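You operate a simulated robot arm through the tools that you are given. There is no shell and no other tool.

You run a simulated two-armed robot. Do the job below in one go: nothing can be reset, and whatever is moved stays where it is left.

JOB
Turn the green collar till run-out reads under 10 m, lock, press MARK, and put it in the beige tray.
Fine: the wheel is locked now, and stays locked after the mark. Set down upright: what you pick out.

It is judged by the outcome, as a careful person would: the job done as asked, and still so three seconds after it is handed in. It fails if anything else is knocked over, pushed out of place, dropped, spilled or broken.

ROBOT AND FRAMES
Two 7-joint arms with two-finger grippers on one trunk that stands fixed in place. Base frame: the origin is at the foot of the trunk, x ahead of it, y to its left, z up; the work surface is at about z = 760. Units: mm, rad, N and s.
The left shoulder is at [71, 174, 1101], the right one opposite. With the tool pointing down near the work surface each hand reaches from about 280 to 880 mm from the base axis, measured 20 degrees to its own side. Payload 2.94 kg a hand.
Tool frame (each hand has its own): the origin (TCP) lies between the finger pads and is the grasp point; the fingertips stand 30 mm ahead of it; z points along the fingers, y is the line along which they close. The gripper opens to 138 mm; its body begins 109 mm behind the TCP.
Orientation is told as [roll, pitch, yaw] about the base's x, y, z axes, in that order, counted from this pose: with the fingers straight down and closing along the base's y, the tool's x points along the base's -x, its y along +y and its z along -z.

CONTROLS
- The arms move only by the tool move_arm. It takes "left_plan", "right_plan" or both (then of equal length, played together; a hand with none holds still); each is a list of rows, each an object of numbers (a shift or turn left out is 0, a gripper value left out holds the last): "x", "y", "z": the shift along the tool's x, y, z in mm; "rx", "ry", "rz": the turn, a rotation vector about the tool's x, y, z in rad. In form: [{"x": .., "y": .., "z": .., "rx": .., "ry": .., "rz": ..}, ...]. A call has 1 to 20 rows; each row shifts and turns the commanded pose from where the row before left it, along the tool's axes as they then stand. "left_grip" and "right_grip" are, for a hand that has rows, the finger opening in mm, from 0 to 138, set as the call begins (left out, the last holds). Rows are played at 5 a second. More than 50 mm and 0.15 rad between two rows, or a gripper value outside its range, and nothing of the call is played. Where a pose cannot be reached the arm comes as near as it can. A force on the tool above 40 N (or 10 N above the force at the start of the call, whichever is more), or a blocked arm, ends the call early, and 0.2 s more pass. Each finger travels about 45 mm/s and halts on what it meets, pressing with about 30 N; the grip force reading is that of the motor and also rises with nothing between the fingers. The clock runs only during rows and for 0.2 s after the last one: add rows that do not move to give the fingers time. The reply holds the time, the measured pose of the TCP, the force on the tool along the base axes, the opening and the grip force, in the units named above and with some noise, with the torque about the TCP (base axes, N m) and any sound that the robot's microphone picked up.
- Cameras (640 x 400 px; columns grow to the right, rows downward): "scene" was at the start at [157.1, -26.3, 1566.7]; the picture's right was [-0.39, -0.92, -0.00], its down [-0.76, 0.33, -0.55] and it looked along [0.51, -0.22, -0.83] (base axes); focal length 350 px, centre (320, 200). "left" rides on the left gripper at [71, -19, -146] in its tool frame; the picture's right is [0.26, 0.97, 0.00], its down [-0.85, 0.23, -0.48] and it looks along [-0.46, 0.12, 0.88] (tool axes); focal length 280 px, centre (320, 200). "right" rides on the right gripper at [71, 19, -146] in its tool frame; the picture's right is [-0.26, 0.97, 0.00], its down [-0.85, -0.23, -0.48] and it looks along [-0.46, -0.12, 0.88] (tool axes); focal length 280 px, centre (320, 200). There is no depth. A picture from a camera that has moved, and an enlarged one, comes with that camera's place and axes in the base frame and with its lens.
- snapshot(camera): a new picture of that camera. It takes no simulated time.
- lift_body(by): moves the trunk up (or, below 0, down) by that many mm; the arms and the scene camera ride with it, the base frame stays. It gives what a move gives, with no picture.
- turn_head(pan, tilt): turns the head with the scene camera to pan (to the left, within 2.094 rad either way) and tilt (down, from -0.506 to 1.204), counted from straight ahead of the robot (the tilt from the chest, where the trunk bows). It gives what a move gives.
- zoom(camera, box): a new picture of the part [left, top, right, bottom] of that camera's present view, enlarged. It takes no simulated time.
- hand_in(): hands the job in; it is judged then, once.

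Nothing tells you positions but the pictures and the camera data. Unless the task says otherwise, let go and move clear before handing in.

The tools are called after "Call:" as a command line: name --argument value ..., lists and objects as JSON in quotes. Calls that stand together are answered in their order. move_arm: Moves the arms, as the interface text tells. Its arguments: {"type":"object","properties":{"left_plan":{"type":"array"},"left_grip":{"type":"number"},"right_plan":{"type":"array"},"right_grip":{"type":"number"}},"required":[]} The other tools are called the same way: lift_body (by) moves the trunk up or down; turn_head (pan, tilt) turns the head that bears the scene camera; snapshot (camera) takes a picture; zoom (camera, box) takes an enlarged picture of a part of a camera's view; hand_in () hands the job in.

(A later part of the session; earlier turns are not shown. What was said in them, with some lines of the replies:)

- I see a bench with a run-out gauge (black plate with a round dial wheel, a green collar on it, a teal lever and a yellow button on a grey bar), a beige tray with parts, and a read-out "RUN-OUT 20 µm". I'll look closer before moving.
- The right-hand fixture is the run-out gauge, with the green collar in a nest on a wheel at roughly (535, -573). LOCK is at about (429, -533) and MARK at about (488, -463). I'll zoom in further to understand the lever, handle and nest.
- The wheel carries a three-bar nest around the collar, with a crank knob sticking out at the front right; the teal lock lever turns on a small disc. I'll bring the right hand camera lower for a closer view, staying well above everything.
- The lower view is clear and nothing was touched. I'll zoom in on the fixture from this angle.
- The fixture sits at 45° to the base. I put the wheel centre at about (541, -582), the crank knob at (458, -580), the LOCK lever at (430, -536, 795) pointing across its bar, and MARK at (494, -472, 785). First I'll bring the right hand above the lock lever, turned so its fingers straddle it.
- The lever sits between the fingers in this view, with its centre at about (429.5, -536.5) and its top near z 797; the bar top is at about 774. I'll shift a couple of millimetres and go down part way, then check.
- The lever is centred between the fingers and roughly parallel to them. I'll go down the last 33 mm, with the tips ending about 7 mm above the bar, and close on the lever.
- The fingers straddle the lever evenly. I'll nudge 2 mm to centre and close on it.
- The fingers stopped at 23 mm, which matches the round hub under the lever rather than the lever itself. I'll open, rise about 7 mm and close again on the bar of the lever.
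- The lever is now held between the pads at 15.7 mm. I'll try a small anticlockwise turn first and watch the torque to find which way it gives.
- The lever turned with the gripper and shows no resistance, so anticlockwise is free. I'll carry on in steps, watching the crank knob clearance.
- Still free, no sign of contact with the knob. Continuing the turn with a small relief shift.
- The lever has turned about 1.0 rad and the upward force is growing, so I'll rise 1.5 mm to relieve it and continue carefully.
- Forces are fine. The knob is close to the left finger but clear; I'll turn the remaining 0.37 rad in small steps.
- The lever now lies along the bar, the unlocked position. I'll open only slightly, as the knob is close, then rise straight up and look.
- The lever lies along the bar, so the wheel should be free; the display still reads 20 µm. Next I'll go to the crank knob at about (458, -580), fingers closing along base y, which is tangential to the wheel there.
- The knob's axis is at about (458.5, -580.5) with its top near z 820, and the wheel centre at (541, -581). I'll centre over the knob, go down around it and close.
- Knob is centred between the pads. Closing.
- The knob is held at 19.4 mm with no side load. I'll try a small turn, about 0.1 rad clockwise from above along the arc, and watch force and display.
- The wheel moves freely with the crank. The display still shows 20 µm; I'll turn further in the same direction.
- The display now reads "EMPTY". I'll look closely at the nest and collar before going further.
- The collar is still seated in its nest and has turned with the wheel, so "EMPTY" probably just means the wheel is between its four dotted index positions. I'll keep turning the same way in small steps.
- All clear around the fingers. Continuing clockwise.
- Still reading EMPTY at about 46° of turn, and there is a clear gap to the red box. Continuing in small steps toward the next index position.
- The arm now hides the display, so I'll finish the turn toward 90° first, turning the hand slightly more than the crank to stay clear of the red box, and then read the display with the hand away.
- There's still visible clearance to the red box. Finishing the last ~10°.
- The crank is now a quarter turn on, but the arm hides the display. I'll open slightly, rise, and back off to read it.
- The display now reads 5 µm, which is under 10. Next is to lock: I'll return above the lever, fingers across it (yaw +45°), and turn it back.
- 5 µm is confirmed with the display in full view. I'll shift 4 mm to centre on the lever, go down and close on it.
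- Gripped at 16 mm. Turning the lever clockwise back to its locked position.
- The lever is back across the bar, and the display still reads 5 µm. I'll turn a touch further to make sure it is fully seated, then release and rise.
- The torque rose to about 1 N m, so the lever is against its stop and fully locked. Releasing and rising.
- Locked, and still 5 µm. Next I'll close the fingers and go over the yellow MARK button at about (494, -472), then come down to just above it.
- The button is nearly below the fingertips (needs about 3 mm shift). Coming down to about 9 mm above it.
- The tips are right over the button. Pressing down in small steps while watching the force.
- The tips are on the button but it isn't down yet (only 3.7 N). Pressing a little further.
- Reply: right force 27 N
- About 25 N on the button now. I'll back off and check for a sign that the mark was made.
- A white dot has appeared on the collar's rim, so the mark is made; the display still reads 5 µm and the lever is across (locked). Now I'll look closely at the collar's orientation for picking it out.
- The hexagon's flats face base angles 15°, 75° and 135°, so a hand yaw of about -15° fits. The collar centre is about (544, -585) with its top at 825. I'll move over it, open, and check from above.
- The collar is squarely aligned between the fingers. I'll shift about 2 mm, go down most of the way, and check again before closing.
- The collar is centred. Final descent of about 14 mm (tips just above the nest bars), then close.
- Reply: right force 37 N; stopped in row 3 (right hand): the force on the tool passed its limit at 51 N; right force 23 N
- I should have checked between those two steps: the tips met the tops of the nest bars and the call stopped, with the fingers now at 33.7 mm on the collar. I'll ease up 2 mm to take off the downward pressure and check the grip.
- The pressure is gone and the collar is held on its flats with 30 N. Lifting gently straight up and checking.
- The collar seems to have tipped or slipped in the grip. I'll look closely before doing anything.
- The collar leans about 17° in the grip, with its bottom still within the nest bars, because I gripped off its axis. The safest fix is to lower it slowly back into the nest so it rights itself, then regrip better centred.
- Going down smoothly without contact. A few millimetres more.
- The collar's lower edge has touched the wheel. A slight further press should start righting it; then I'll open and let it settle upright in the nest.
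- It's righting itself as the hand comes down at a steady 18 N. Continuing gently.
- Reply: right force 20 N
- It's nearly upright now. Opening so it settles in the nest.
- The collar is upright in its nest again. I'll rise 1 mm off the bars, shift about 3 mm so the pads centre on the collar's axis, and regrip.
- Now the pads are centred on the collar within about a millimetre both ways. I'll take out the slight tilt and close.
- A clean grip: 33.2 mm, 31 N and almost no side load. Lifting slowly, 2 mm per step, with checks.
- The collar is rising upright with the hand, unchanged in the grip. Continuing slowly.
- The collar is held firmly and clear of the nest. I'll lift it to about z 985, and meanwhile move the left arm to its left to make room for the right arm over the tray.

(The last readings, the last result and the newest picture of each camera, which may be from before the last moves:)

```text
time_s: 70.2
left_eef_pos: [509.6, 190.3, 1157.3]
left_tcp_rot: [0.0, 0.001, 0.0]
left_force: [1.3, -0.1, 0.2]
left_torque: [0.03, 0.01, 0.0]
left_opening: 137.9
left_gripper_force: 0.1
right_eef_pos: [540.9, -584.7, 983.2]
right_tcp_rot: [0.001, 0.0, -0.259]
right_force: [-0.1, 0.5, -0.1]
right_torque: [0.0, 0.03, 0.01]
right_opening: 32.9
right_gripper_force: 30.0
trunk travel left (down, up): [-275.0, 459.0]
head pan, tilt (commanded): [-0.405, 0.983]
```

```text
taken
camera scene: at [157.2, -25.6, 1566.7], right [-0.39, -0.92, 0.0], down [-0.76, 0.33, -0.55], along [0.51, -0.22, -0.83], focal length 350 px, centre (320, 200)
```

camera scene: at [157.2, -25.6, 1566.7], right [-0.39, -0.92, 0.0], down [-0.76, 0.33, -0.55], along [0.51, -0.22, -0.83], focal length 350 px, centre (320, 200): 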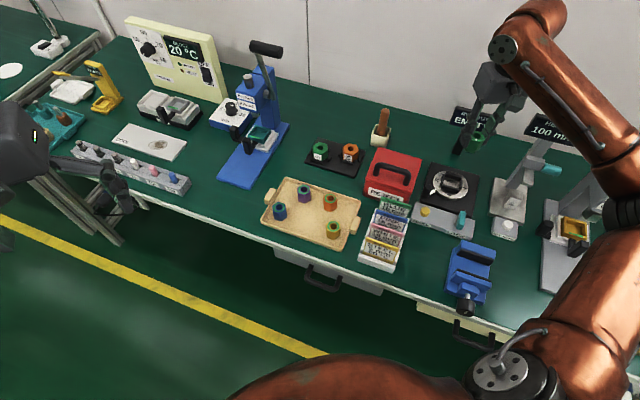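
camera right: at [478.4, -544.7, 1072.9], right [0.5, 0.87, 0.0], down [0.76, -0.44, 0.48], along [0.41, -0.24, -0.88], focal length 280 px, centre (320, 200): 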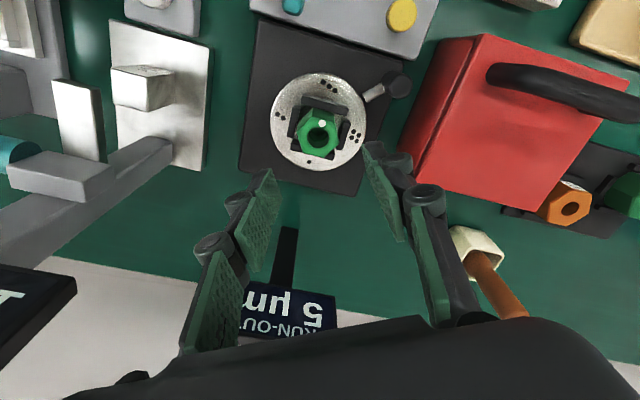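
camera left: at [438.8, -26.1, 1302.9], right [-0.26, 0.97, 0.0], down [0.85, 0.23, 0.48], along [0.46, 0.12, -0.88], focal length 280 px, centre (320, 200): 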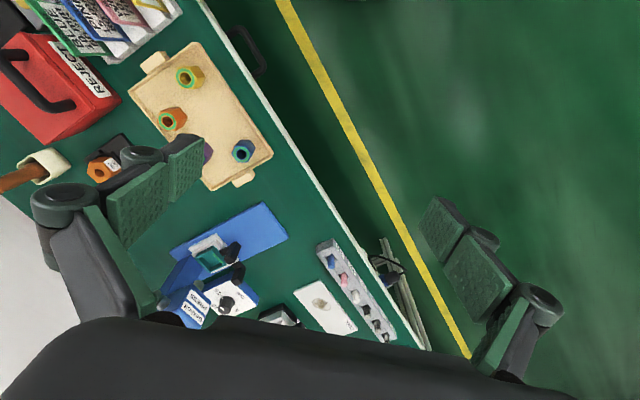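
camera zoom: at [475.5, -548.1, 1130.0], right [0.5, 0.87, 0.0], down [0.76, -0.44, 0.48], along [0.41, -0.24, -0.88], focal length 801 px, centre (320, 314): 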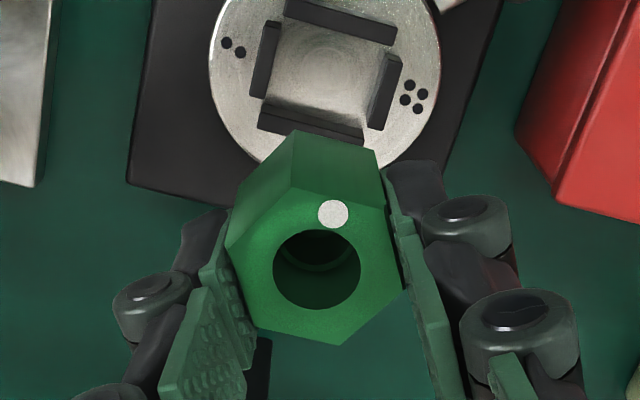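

The collar is held upright and out of the nest (display reads EMPTY, as expected), and the lever is still across. Now carrying it at height to above the free spot at the tray's front middle, about (592, -174).

Call:
move_arm --right_plan '[{"x": 2, "y": 15}, {"x": 3.9, "y": 29.2}, {"x": 3.9, "y": 29.2}, {"x": 3.9, "y": 29.2}, {"x": 3.9, "y": 29.2}, {"x": 3.9, "y": 29.2}, {"x": 3.9, "y": 29.2}, {"x": 3.9, "y": 29.2}, {}]'

Call:
snapshot --camera "scene"

Call:
snapshot --camera "right"

```text
time_s: 72.2
left_eef_pos: [510.4, 190.7, 1158.5]
left_tcp_rot: [0.0, 0.0, 0.001]
left_force: [-0.1, -1.1, -0.6]
left_torque: [0.03, 0.03, 0.01]
left_opening: 138.1
left_gripper_force: 0.1
right_eef_pos: [569.4, -363.7, 982.5]
right_tcp_rot: [0.002, 0.0, -0.259]
right_force: [-0.7, -0.2, -0.8]
right_torque: [0.0, 0.02, 0.01]
right_opening: 33.2
right_gripper_force: 29.8
trunk travel left (down, up): [-275.0, 459.0]
head pan, tilt (commanded): [-0.405, 0.983]
```

```text
taken
camera scene: at [156.8, -26.0, 1566.8], right [-0.39, -0.92, 0.0], down [-0.76, 0.33, -0.55], along [0.51, -0.22, -0.83], focal length 350 px, centre (320, 200)
```

scene: 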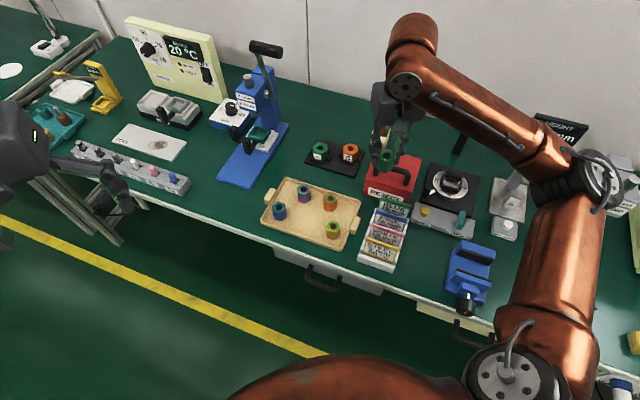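

```text
taken
camera right: at [504.5, -328.0, 1130.4], right [0.5, 0.87, 0.0], down [0.76, -0.44, 0.48], along [0.41, -0.24, -0.88], focal length 280 px, centre (320, 200)
```

right: 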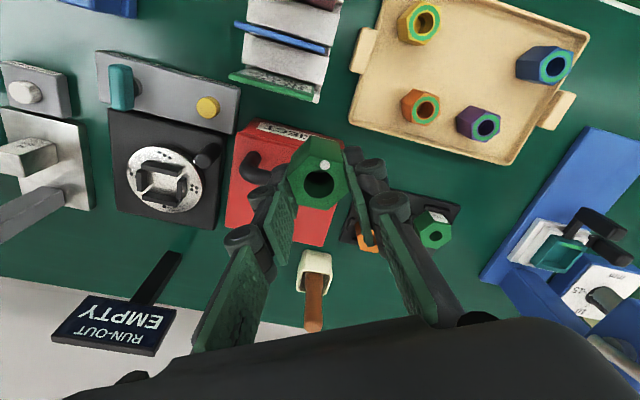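

Clear so far. Continuing to above the tray and turning the hand so the fingers line up with the gap between the other collars.

Call:
move_arm --right_plan '[{"x": 3.7, "y": 27.1}, {"x": 3.7, "y": 27.1}, {"x": 3.7, "y": 27.1}, {"x": 3.7, "y": 27.1}, {"x": 3.7, "y": 27.1}, {"x": 3.7, "y": 27.1}, {"x": 3.5, "y": 27.1}, {"rz": -0.131}, {"rz": -0.131}, {"rz": -0.131}, {"rz": -0.131}, {"rz": -0.131}, {"rz": -0.131}, {"rz": -0.131}, {"rz": -0.13}, {}]'

Call:
snapshot --camera "scene"

Call:
snapshot --camera "right"

```text
time_s: 75.6
left_eef_pos: [509.3, 191.1, 1158.0]
left_tcp_rot: [-0.003, -0.001, 0.001]
left_force: [0.1, -0.2, -1.0]
left_torque: [0.03, 0.0, -0.01]
left_opening: 137.7
left_gripper_force: 0.1
right_eef_pos: [592.2, -174.3, 983.3]
right_tcp_rot: [0.0, -0.002, 0.79]
right_force: [0.7, -0.1, -0.6]
right_torque: [0.0, 0.0, -0.02]
right_opening: 33.1
right_gripper_force: 29.8
trunk travel left (down, up): [-275.0, 459.0]
head pan, tilt (commanded): [-0.405, 0.983]
```

```text
taken
camera scene: at [157.2, -25.1, 1566.7], right [-0.39, -0.92, 0.0], down [-0.76, 0.33, -0.56], along [0.51, -0.22, -0.83], focal length 350 px, centre (320, 200)
```

scene: 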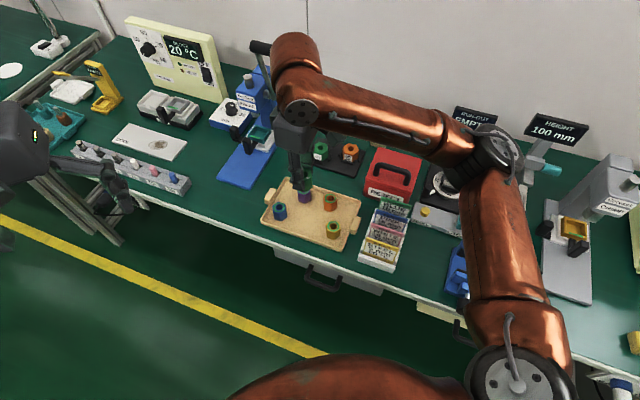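

```text
taken
camera right: at [528.0, -211.5, 1130.6], right [-0.5, 0.87, 0.0], down [0.76, 0.44, 0.48], along [0.41, 0.24, -0.88], focal length 280 px, centre (320, 200)
```

right: 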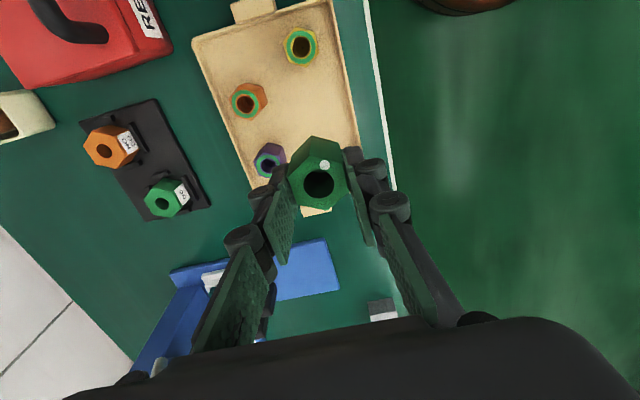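

The spot below is free, with about 75 mm to each of the other collars. Lowering to about 25 mm above the tray floor and checking.

Call:
move_arm --right_plan '[{"z": 15}, {"z": 20}, {"z": 20}, {"z": 20}, {"z": 20}, {"z": 20}, {"z": 15}, {}]'

Call:
snapshot --camera "right"

Call:
zoom --camera "scene" --box '[250, 150, 380, 260]'

```text
time_s: 77.4
left_eef_pos: [509.8, 191.3, 1158.3]
left_tcp_rot: [-0.002, 0.0, 0.001]
left_force: [0.4, 1.2, -0.3]
left_torque: [-0.01, 0.01, 0.0]
left_opening: 138.0
left_gripper_force: 0.0
right_eef_pos: [592.1, -172.8, 854.5]
right_tcp_rot: [-0.001, -0.004, 0.788]
right_force: [-0.2, 0.4, -0.8]
right_torque: [0.01, 0.0, 0.01]
right_opening: 33.0
right_gripper_force: 30.0
trunk travel left (down, up): [-275.0, 459.0]
head pan, tilt (commanded): [-0.405, 0.983]
```

```text
taken
camera right: at [526.5, -209.9, 1002.1], right [-0.5, 0.87, 0.0], down [0.76, 0.44, 0.48], along [0.41, 0.24, -0.88], focal length 280 px, centre (320, 200)
```

right: 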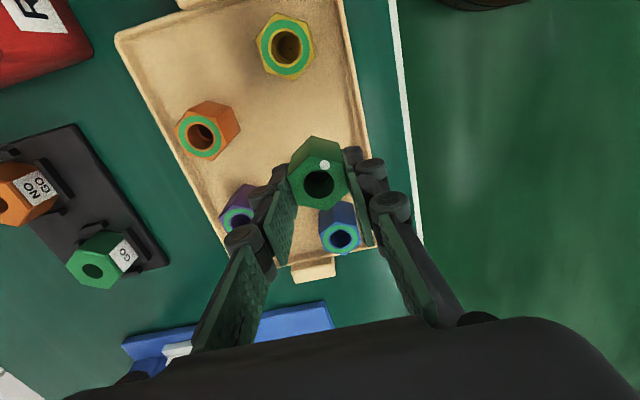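

```text
3.64 times, centred on (315, 205) of scene
camera zoom: at [157.0, -24.9, 1566.8], right [-0.39, -0.92, 0.0], down [-0.76, 0.33, -0.56], along [0.51, -0.22, -0.83], focal length 1271 px, centre (338, 182)
```

zoom: 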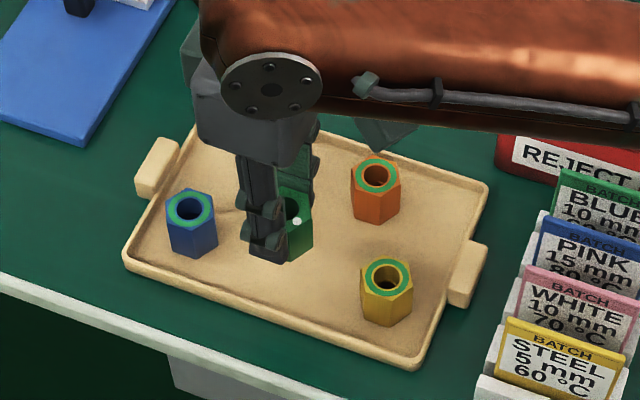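

Everything is clear. Lowering the rest slowly until the collar meets the tray floor.

Call:
move_arm --right_plan '[{"z": 7}, {"z": 6}, {"z": 5}, {"z": 3}, {}]'

Call:
zoom --camera "scene" --box '[260, 160, 370, 250]'

```text
time_s: 78.6
left_eef_pos: [509.3, 191.3, 1158.5]
left_tcp_rot: [-0.002, -0.002, 0.001]
left_force: [-0.5, 0.0, 0.3]
left_torque: [0.03, 0.01, 0.0]
left_opening: 138.3
left_gripper_force: 0.0
right_eef_pos: [592.5, -173.7, 834.4]
right_tcp_rot: [0.001, 0.0, 0.79]
right_force: [-0.4, 0.0, 0.6]
right_torque: [-0.02, 0.03, -0.01]
right_opening: 33.3
right_gripper_force: 30.1
trunk travel left (down, up): [-275.0, 459.0]
head pan, tilt (commanded): [-0.405, 0.983]
```

```text
4.44 times, centred on (315, 205) of scene
camera zoom: at [157.2, -25.1, 1566.7], right [-0.39, -0.92, 0.0], down [-0.76, 0.33, -0.56], along [0.51, -0.22, -0.83], focal length 1553 px, centre (342, 178)
```

zoom: 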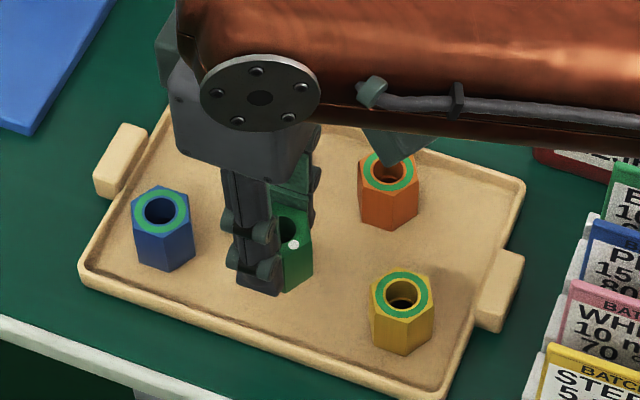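

Call:
move_arm --right_plan '[{"z": 2}, {"z": 2}, {"z": 1.5}, {}]'

```text
time_s: 79.6
left_eef_pos: [509.9, 190.4, 1158.3]
left_tcp_rot: [-0.001, 0.0, 0.0]
left_force: [-0.3, -0.3, 0.1]
left_torque: [0.01, 0.02, 0.0]
left_opening: 138.1
left_gripper_force: 0.0
right_eef_pos: [592.8, -172.9, 828.6]
right_tcp_rot: [0.0, -0.003, 0.788]
right_force: [-0.6, 0.1, -1.3]
right_torque: [0.05, -0.03, -0.02]
right_opening: 33.0
right_gripper_force: 29.5
trunk travel left (down, up): [-275.0, 459.0]
head pan, tilt (commanded): [-0.405, 0.983]
```

No contact yet. Continuing in 1.5 mm steps.

Call:
move_arm --right_plan '[{"z": 1.5}, {"z": 1.5}, {}]'

```text
time_s: 80.4
left_eef_pos: [508.8, 190.3, 1159.2]
left_tcp_rot: [-0.003, 0.0, 0.001]
left_force: [-0.1, -1.0, -0.2]
left_torque: [-0.05, 0.0, 0.0]
left_opening: 138.1
left_gripper_force: 0.1
right_eef_pos: [592.8, -174.1, 825.9]
right_tcp_rot: [0.002, -0.002, 0.788]
right_force: [0.3, 0.0, -0.6]
right_torque: [-0.01, -0.02, 0.01]
right_opening: 32.9
right_gripper_force: 29.7
trunk travel left (down, up): [-275.0, 459.0]
head pan, tilt (commanded): [-0.405, 0.983]
```

Call:
move_arm --right_plan '[{"z": 1.5}, {"z": 1.5}, {}]'

```text
time_s: 81.2
left_eef_pos: [509.5, 189.8, 1158.1]
left_tcp_rot: [-0.001, 0.001, 0.001]
left_force: [0.0, -0.2, -0.6]
left_torque: [0.02, 0.0, 0.0]
left_opening: 138.1
left_gripper_force: 0.1
right_eef_pos: [592.8, -172.6, 823.0]
right_tcp_rot: [0.0, -0.002, 0.79]
right_force: [0.2, 0.2, -1.2]
right_torque: [0.02, 0.0, 0.03]
right_opening: 33.1
right_gripper_force: 30.6
trunk travel left (down, up): [-275.0, 459.0]
head pan, tilt (commanded): [-0.405, 0.983]
```

Call:
move_arm --right_plan '[{"z": 1.2}, {"z": 1.2}, {}]'

Call:
zoom --camera "scene" --box '[270, 175, 350, 240]'

```text
time_s: 82.0
left_eef_pos: [508.3, 191.1, 1158.7]
left_tcp_rot: [-0.003, -0.001, -0.001]
left_force: [-0.6, -0.2, -0.3]
left_torque: [-0.02, -0.03, -0.04]
left_opening: 138.0
left_gripper_force: 0.1
right_eef_pos: [593.4, -172.8, 819.4]
right_tcp_rot: [0.001, -0.001, 0.789]
right_force: [0.1, 0.1, -1.1]
right_torque: [0.01, -0.01, 0.0]
right_opening: 33.0
right_gripper_force: 29.8
trunk travel left (down, up): [-275.0, 459.0]
head pan, tilt (commanded): [-0.405, 0.983]
```

```text
6.15 times, centred on (310, 208) of scene
camera zoom: at [157.2, -25.1, 1566.7], right [-0.39, -0.92, 0.0], down [-0.76, 0.33, -0.56], along [0.51, -0.22, -0.83], focal length 2150 px, centre (382, 154)
```

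zoom: 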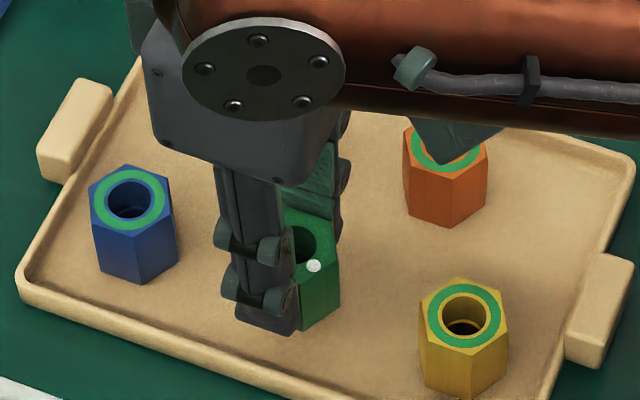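

Call:
move_arm --right_plan '[{"z": 1}, {"z": 1}, {}]'

```text
time_s: 82.8
left_eef_pos: [509.3, 190.4, 1158.1]
left_tcp_rot: [0.0, -0.001, 0.001]
left_force: [-0.1, 0.6, -0.4]
left_torque: [-0.01, 0.01, 0.01]
left_opening: 138.0
left_gripper_force: 0.1
right_eef_pos: [592.3, -172.5, 817.8]
right_tcp_rot: [-0.001, -0.001, 0.789]
right_force: [0.2, 0.6, -0.2]
right_torque: [0.02, -0.02, -0.02]
right_opening: 33.1
right_gripper_force: 30.3
trunk travel left (down, up): [-275.0, 459.0]
head pan, tilt (commanded): [-0.405, 0.983]
```

Call:
move_arm --right_plan '[{"z": 1}, {"z": 1}, {}]'

```text
time_s: 83.6
left_eef_pos: [509.8, 190.8, 1159.2]
left_tcp_rot: [0.0, 0.0, 0.0]
left_force: [-1.1, 0.2, -0.7]
left_torque: [0.0, 0.05, 0.01]
left_opening: 138.0
left_gripper_force: 0.1
right_eef_pos: [590.6, -174.0, 815.1]
right_tcp_rot: [0.0, -0.001, 0.787]
right_force: [0.2, 0.5, -1.0]
right_torque: [-0.02, 0.0, 0.01]
right_opening: 33.1
right_gripper_force: 29.6
trunk travel left (down, up): [-275.0, 459.0]
head pan, tilt (commanded): [-0.405, 0.983]
```

Call:
move_arm --right_plan '[{"z": 1}, {"z": 1}, {}]'

Call:
zoom --camera "right" --box '[220, 60, 420, 260]'

```text
time_s: 84.4
left_eef_pos: [509.7, 190.6, 1157.9]
left_tcp_rot: [-0.001, 0.0, 0.0]
left_force: [-0.3, -0.2, -1.1]
left_torque: [0.06, 0.04, 0.0]
left_opening: 138.1
left_gripper_force: 0.0
right_eef_pos: [592.3, -172.9, 815.2]
right_tcp_rot: [0.0, -0.002, 0.788]
right_force: [-0.2, -0.1, -1.2]
right_torque: [-0.03, -0.03, 0.02]
right_opening: 33.0
right_gripper_force: 30.1
trunk travel left (down, up): [-275.0, 459.0]
head pan, tilt (commanded): [-0.405, 0.983]
```

```text
2.00 times, centred on (320, 160) of right
camera zoom: at [526.8, -210.2, 960.8], right [-0.5, 0.87, 0.0], down [0.76, 0.44, 0.48], along [0.41, 0.24, -0.88], focal length 561 px, centre (320, 280)
```

zoom: 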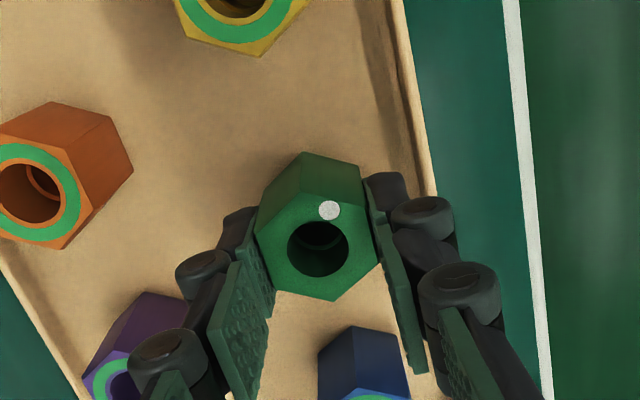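

Call:
move_arm --right_plan '[{"z": 1}, {"z": 1}, {}]'

```text
time_s: 85.2
left_eef_pos: [509.2, 191.9, 1157.9]
left_tcp_rot: [-0.002, 0.001, 0.0]
left_force: [0.1, 0.3, 0.4]
left_torque: [-0.03, 0.0, 0.0]
left_opening: 138.3
left_gripper_force: 0.1
right_eef_pos: [591.9, -172.5, 812.3]
right_tcp_rot: [0.0, -0.003, 0.788]
right_force: [-0.2, 0.6, 0.1]
right_torque: [-0.01, 0.03, 0.02]
right_opening: 32.9
right_gripper_force: 29.8
trunk travel left (down, up): [-275.0, 459.0]
head pan, tilt (commanded): [-0.405, 0.983]
```

Call:
move_arm --right_plan '[{"z": 1}, {"z": 1}, {}]'

Call:
zoom --camera "scene" --box '[270, 175, 350, 240]'

```text
time_s: 86.0
left_eef_pos: [509.9, 190.3, 1157.7]
left_tcp_rot: [-0.002, 0.0, 0.001]
left_force: [0.4, 0.4, -0.3]
left_torque: [0.01, -0.01, 0.02]
left_opening: 137.9
left_gripper_force: 0.1
right_eef_pos: [592.7, -173.3, 809.7]
right_tcp_rot: [0.001, -0.003, 0.79]
right_force: [-0.3, -0.1, -0.5]
right_torque: [-0.05, -0.01, -0.01]
right_opening: 32.9
right_gripper_force: 29.9
trunk travel left (down, up): [-275.0, 459.0]
head pan, tilt (commanded): [-0.405, 0.983]
```

```text
6.15 times, centred on (310, 208) of scene
camera zoom: at [157.2, -25.1, 1566.7], right [-0.39, -0.92, 0.0], down [-0.76, 0.33, -0.56], along [0.51, -0.22, -0.83], focal length 2150 px, centre (382, 154)
```

zoom: 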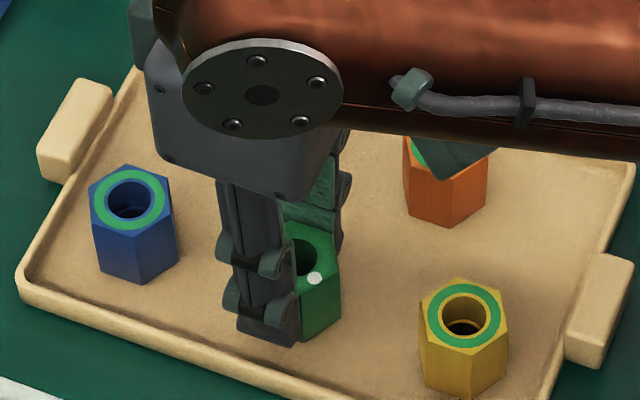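

Call:
move_arm --right_plan '[{"z": 1}, {"z": 1}, {}]'

```text
time_s: 86.8
left_eef_pos: [509.3, 191.9, 1158.5]
left_tcp_rot: [-0.002, 0.001, 0.001]
left_force: [0.0, -0.2, -0.4]
left_torque: [-0.03, -0.03, -0.01]
left_opening: 137.9
left_gripper_force: 0.0
right_eef_pos: [593.1, -173.7, 809.5]
right_tcp_rot: [0.0, -0.004, 0.789]
right_force: [0.9, 0.2, 3.1]
right_torque: [0.0, 0.04, -0.05]
right_opening: 33.0
right_gripper_force: 30.1
trunk travel left (down, up): [-275.0, 459.0]
head pan, tilt (commanded): [-0.405, 0.983]
```

The force has turned upward (3 N), so the collar is touching the floor. A touch more to confirm it's flat.

Call:
move_arm --right_plan '[{"z": 1}, {}]'

Call:
zoom --camera "right" --box '[220, 60, 420, 260]'

```text
time_s: 87.4
left_eef_pos: [509.0, 189.8, 1158.4]
left_tcp_rot: [-0.004, 0.001, -0.002]
left_force: [-0.1, 0.2, 0.3]
left_torque: [0.02, -0.02, 0.0]
left_opening: 138.2
left_gripper_force: 0.1
right_eef_pos: [593.0, -174.1, 808.4]
right_tcp_rot: [0.0, -0.003, 0.788]
right_force: [-2.5, 2.1, 9.0]
right_torque: [0.02, 0.25, -0.03]
right_opening: 33.0
right_gripper_force: 30.3
trunk travel left (down, up): [-275.0, 459.0]
head pan, tilt (commanded): [-0.405, 0.983]
```

```text
2.00 times, centred on (320, 160) of right
camera zoom: at [526.9, -210.4, 954.8], right [-0.5, 0.87, 0.0], down [0.76, 0.44, 0.48], along [0.41, 0.24, -0.88], focal length 561 px, centre (320, 280)
```

zoom: 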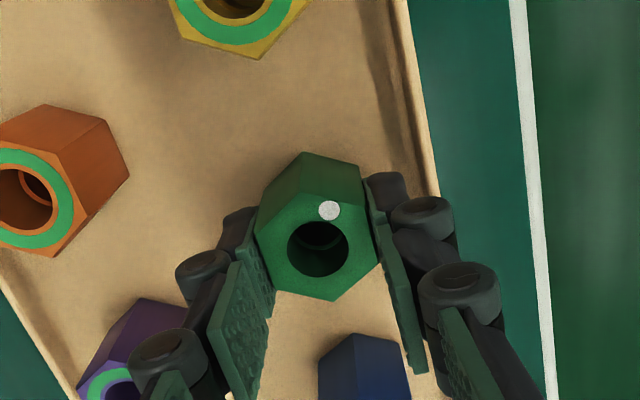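

It's sitting on the floor with 9 N. I'll ease off a millimetre, then open just enough to free it.

Call:
move_arm --right_plan '[{"z": -1.2}, {}]'

Call:
move_arm --right_plan '[{}, {}, {}]' --right_grip 44

Call:
zoom --camera "right" --box '[220, 60, 420, 260]'

Call:
zoom --camera "scene" --box '[250, 165, 370, 265]'

```text
time_s: 88.0
left_eef_pos: [508.2, 191.1, 1158.5]
left_tcp_rot: [-0.002, 0.0, 0.0]
left_force: [-0.7, 0.1, -0.6]
left_torque: [-0.02, 0.02, 0.01]
left_opening: 138.2
left_gripper_force: 0.0
right_eef_pos: [591.5, -174.4, 808.5]
right_tcp_rot: [0.0, -0.002, 0.787]
right_force: [0.4, 1.5, 4.6]
right_torque: [0.1, 0.06, -0.04]
right_opening: 33.3
right_gripper_force: 30.5
trunk travel left (down, up): [-275.0, 459.0]
head pan, tilt (commanded): [-0.405, 0.983]
```

```text
time_s: 88.8
left_eef_pos: [509.3, 190.4, 1158.5]
left_tcp_rot: [-0.002, 0.0, 0.001]
left_force: [0.5, -0.1, 0.0]
left_torque: [-0.05, 0.0, -0.02]
left_opening: 138.0
left_gripper_force: 0.3
right_eef_pos: [593.1, -173.2, 808.1]
right_tcp_rot: [0.001, -0.001, 0.788]
right_force: [0.4, -0.5, -0.7]
right_torque: [-0.04, 0.04, -0.01]
right_opening: 44.1
right_gripper_force: 0.1
trunk travel left (down, up): [-275.0, 459.0]
head pan, tilt (commanded): [-0.405, 0.983]
```

```text
2.00 times, centred on (320, 160) of right
camera zoom: at [527.3, -210.9, 954.8], right [-0.5, 0.87, 0.0], down [0.76, 0.44, 0.48], along [0.41, 0.24, -0.88], focal length 561 px, centre (320, 280)
```

zoom: 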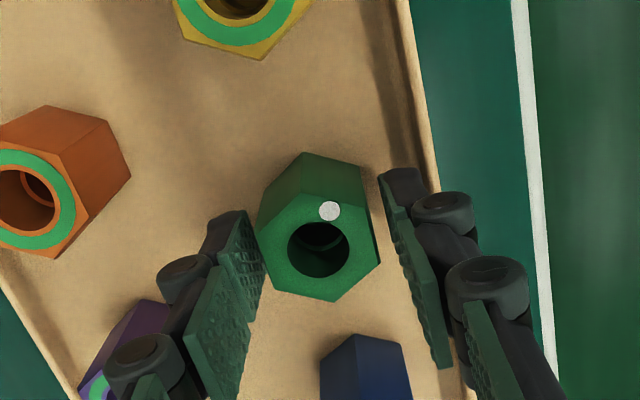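

```text
4.00 times, centred on (310, 215) of scene
camera zoom: at [157.1, -25.0, 1566.7], right [-0.39, -0.92, 0.0], down [-0.76, 0.33, -0.56], along [0.51, -0.22, -0.83], focal length 1398 px, centre (360, 140)
```

zoom: 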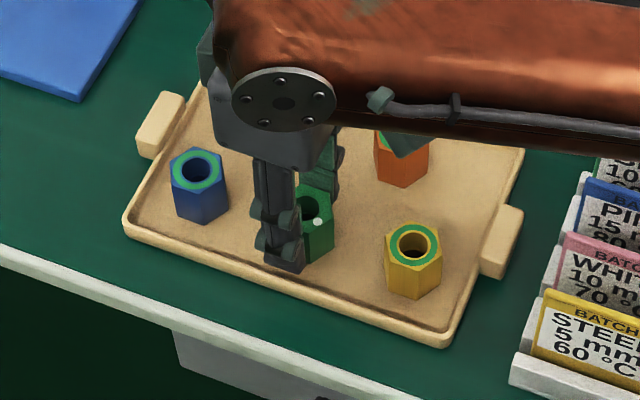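

Released cleanly, and the collar stands upright. Rising straight up and away.

Call:
move_arm --right_plan '[{"z": -5}, {"z": -10}, {"z": -15}, {"z": -20}, {"z": -30}, {"z": -35}, {"z": -35}, {"z": -30}, {}]'

Call:
snapshot --camera "right"

Call:
zoom --camera "scene" --box '[250, 165, 370, 265]'

```text
time_s: 90.8
left_eef_pos: [510.0, 190.5, 1156.5]
left_tcp_rot: [-0.001, 0.001, 0.0]
left_force: [-0.8, 0.5, -0.1]
left_torque: [0.04, 0.0, 0.02]
left_opening: 137.9
left_gripper_force: 0.1
right_eef_pos: [595.1, -170.9, 986.4]
right_tcp_rot: [0.001, -0.002, 0.787]
right_force: [1.1, 0.0, 0.7]
right_torque: [0.01, -0.01, 0.01]
right_opening: 44.3
right_gripper_force: 0.0
trunk travel left (down, up): [-275.0, 459.0]
head pan, tilt (commanded): [-0.405, 0.983]
```

```text
taken
camera right: at [530.1, -208.2, 1132.5], right [-0.5, 0.87, 0.0], down [0.76, 0.44, 0.48], along [0.41, 0.24, -0.88], focal length 280 px, centre (320, 200)
```

right: 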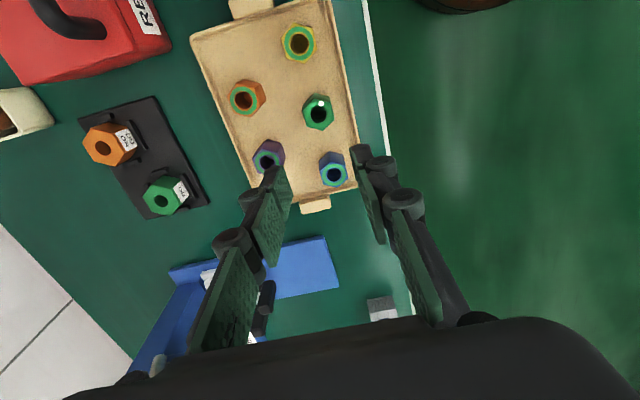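

```text
4.00 times, centred on (310, 215) of scene
camera zoom: at [157.6, -25.3, 1566.6], right [-0.39, -0.92, 0.0], down [-0.76, 0.33, -0.55], along [0.51, -0.22, -0.83], focal length 1398 px, centre (360, 140)
```

zoom: 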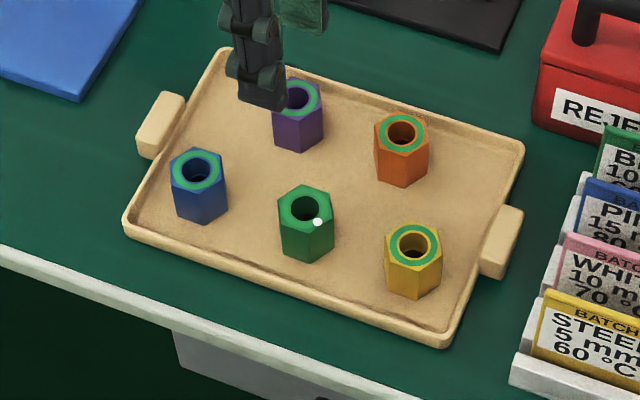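

The green collar stands upright in the tray and the others look untouched. I'll move the right arm back clear of the tray and check the whole scene.

Call:
move_arm --right_plan '[{"z": -30}, {"z": -30, "rz": 0.13}, {"rz": 0.13}, {"rz": 0.13}, {"rz": 0.13}, {"rz": 0.13}, {"rz": 0.137}, {"x": 20, "y": -40}, {"x": 20, "y": -40}, {"x": 20, "y": -40}, {"x": 20, "y": -40}, {"x": 20, "y": -40}, {"x": 20, "y": -40}, {"x": 20, "y": -40}, {}]'

Call:
snapshot --camera "scene"

Call:
zoom --camera "scene" --box '[250, 165, 370, 265]'

Call:
zoom --camera "scene" --box '[400, 90, 540, 250]'

```text
time_s: 94.0
left_eef_pos: [510.7, 190.2, 1158.1]
left_tcp_rot: [0.0, 0.001, 0.0]
left_force: [0.7, -0.9, 0.0]
left_torque: [0.0, 0.05, -0.01]
left_opening: 138.2
left_gripper_force: 0.0
right_eef_pos: [453.8, -453.7, 1048.9]
right_tcp_rot: [0.002, -0.001, 0.002]
right_force: [-0.6, -0.1, -0.3]
right_torque: [0.0, 0.02, 0.03]
right_opening: 44.0
right_gripper_force: 0.0
trunk travel left (down, up): [-275.0, 459.0]
head pan, tilt (commanded): [-0.405, 0.983]
```

```text
taken
camera scene: at [158.1, -25.1, 1566.5], right [-0.39, -0.92, 0.0], down [-0.76, 0.33, -0.55], along [0.51, -0.22, -0.83], focal length 350 px, centre (320, 200)
```

scene: 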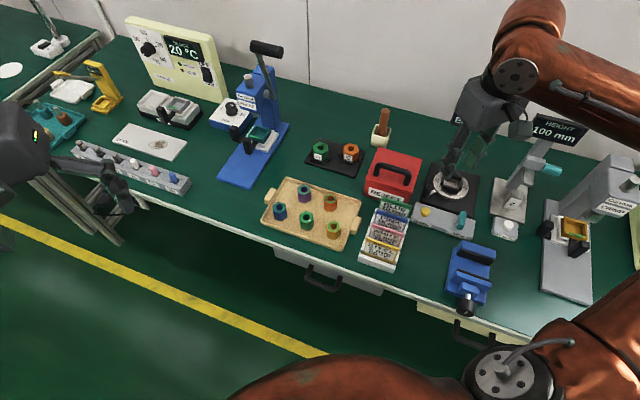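

```text
4.00 times, centred on (310, 215) of scene
camera zoom: at [158.1, -25.1, 1566.5], right [-0.39, -0.92, 0.0], down [-0.76, 0.33, -0.55], along [0.51, -0.22, -0.83], focal length 1398 px, centre (360, 140)
```

zoom: 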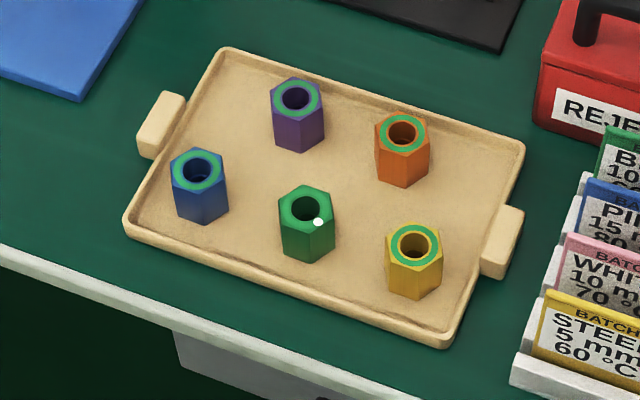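

```text
2.50 times, centred on (470, 170) of scene
camera zoom: at [158.1, -25.1, 1566.5], right [-0.39, -0.92, 0.0], down [-0.76, 0.33, -0.55], along [0.51, -0.22, -0.83], focal length 874 px, centre (-55, 275)
```

zoom: 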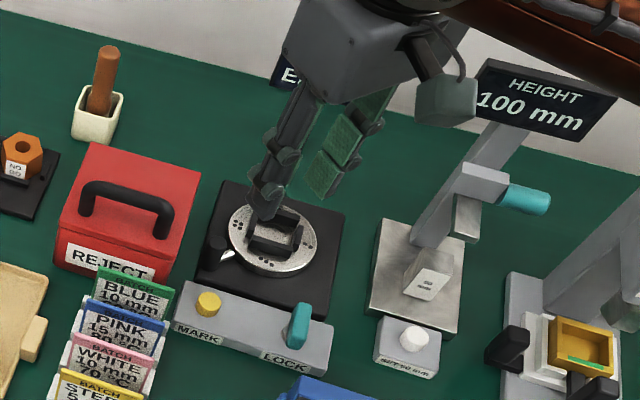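

The marked green collar stands upright in the beige tray. The lever is still in the locked position, the other parts are where they were, and both hands are clear. Handing in.

Call:
hand_in

```text
The job is handed in.
```

The job is handed in: the green collar is marked and standing upright in the beige tray, and the wheel is locked. No verdict on it has come back.

- **Run-out:** I unlocked the wheel, turned the crank about a quarter turn clockwise, and the reading went from 20 µm to 5 µm.
- **Lock and mark:** I turned the lock lever back to its stop, then pressed MARK. A white dot appeared on the collar's rim, the display still read 5 µm, and the lever has stayed locked since.
- **Placing:** The collar is at the front middle of the tray, between the blue and yellow ones. The other four collars and the rest of the bench look undisturbed.

**Problem on the way:** My first grip on the collar was off-centre. The fingertips pressed on the bars of its nest (the force peaked at 51 N and stopped the move), and the collar tipped about 17° as I lifted. I lowered it back until it righted itself, gripped it again on centre, and the second lift was clean. I saw no damage to the collar or the nest.
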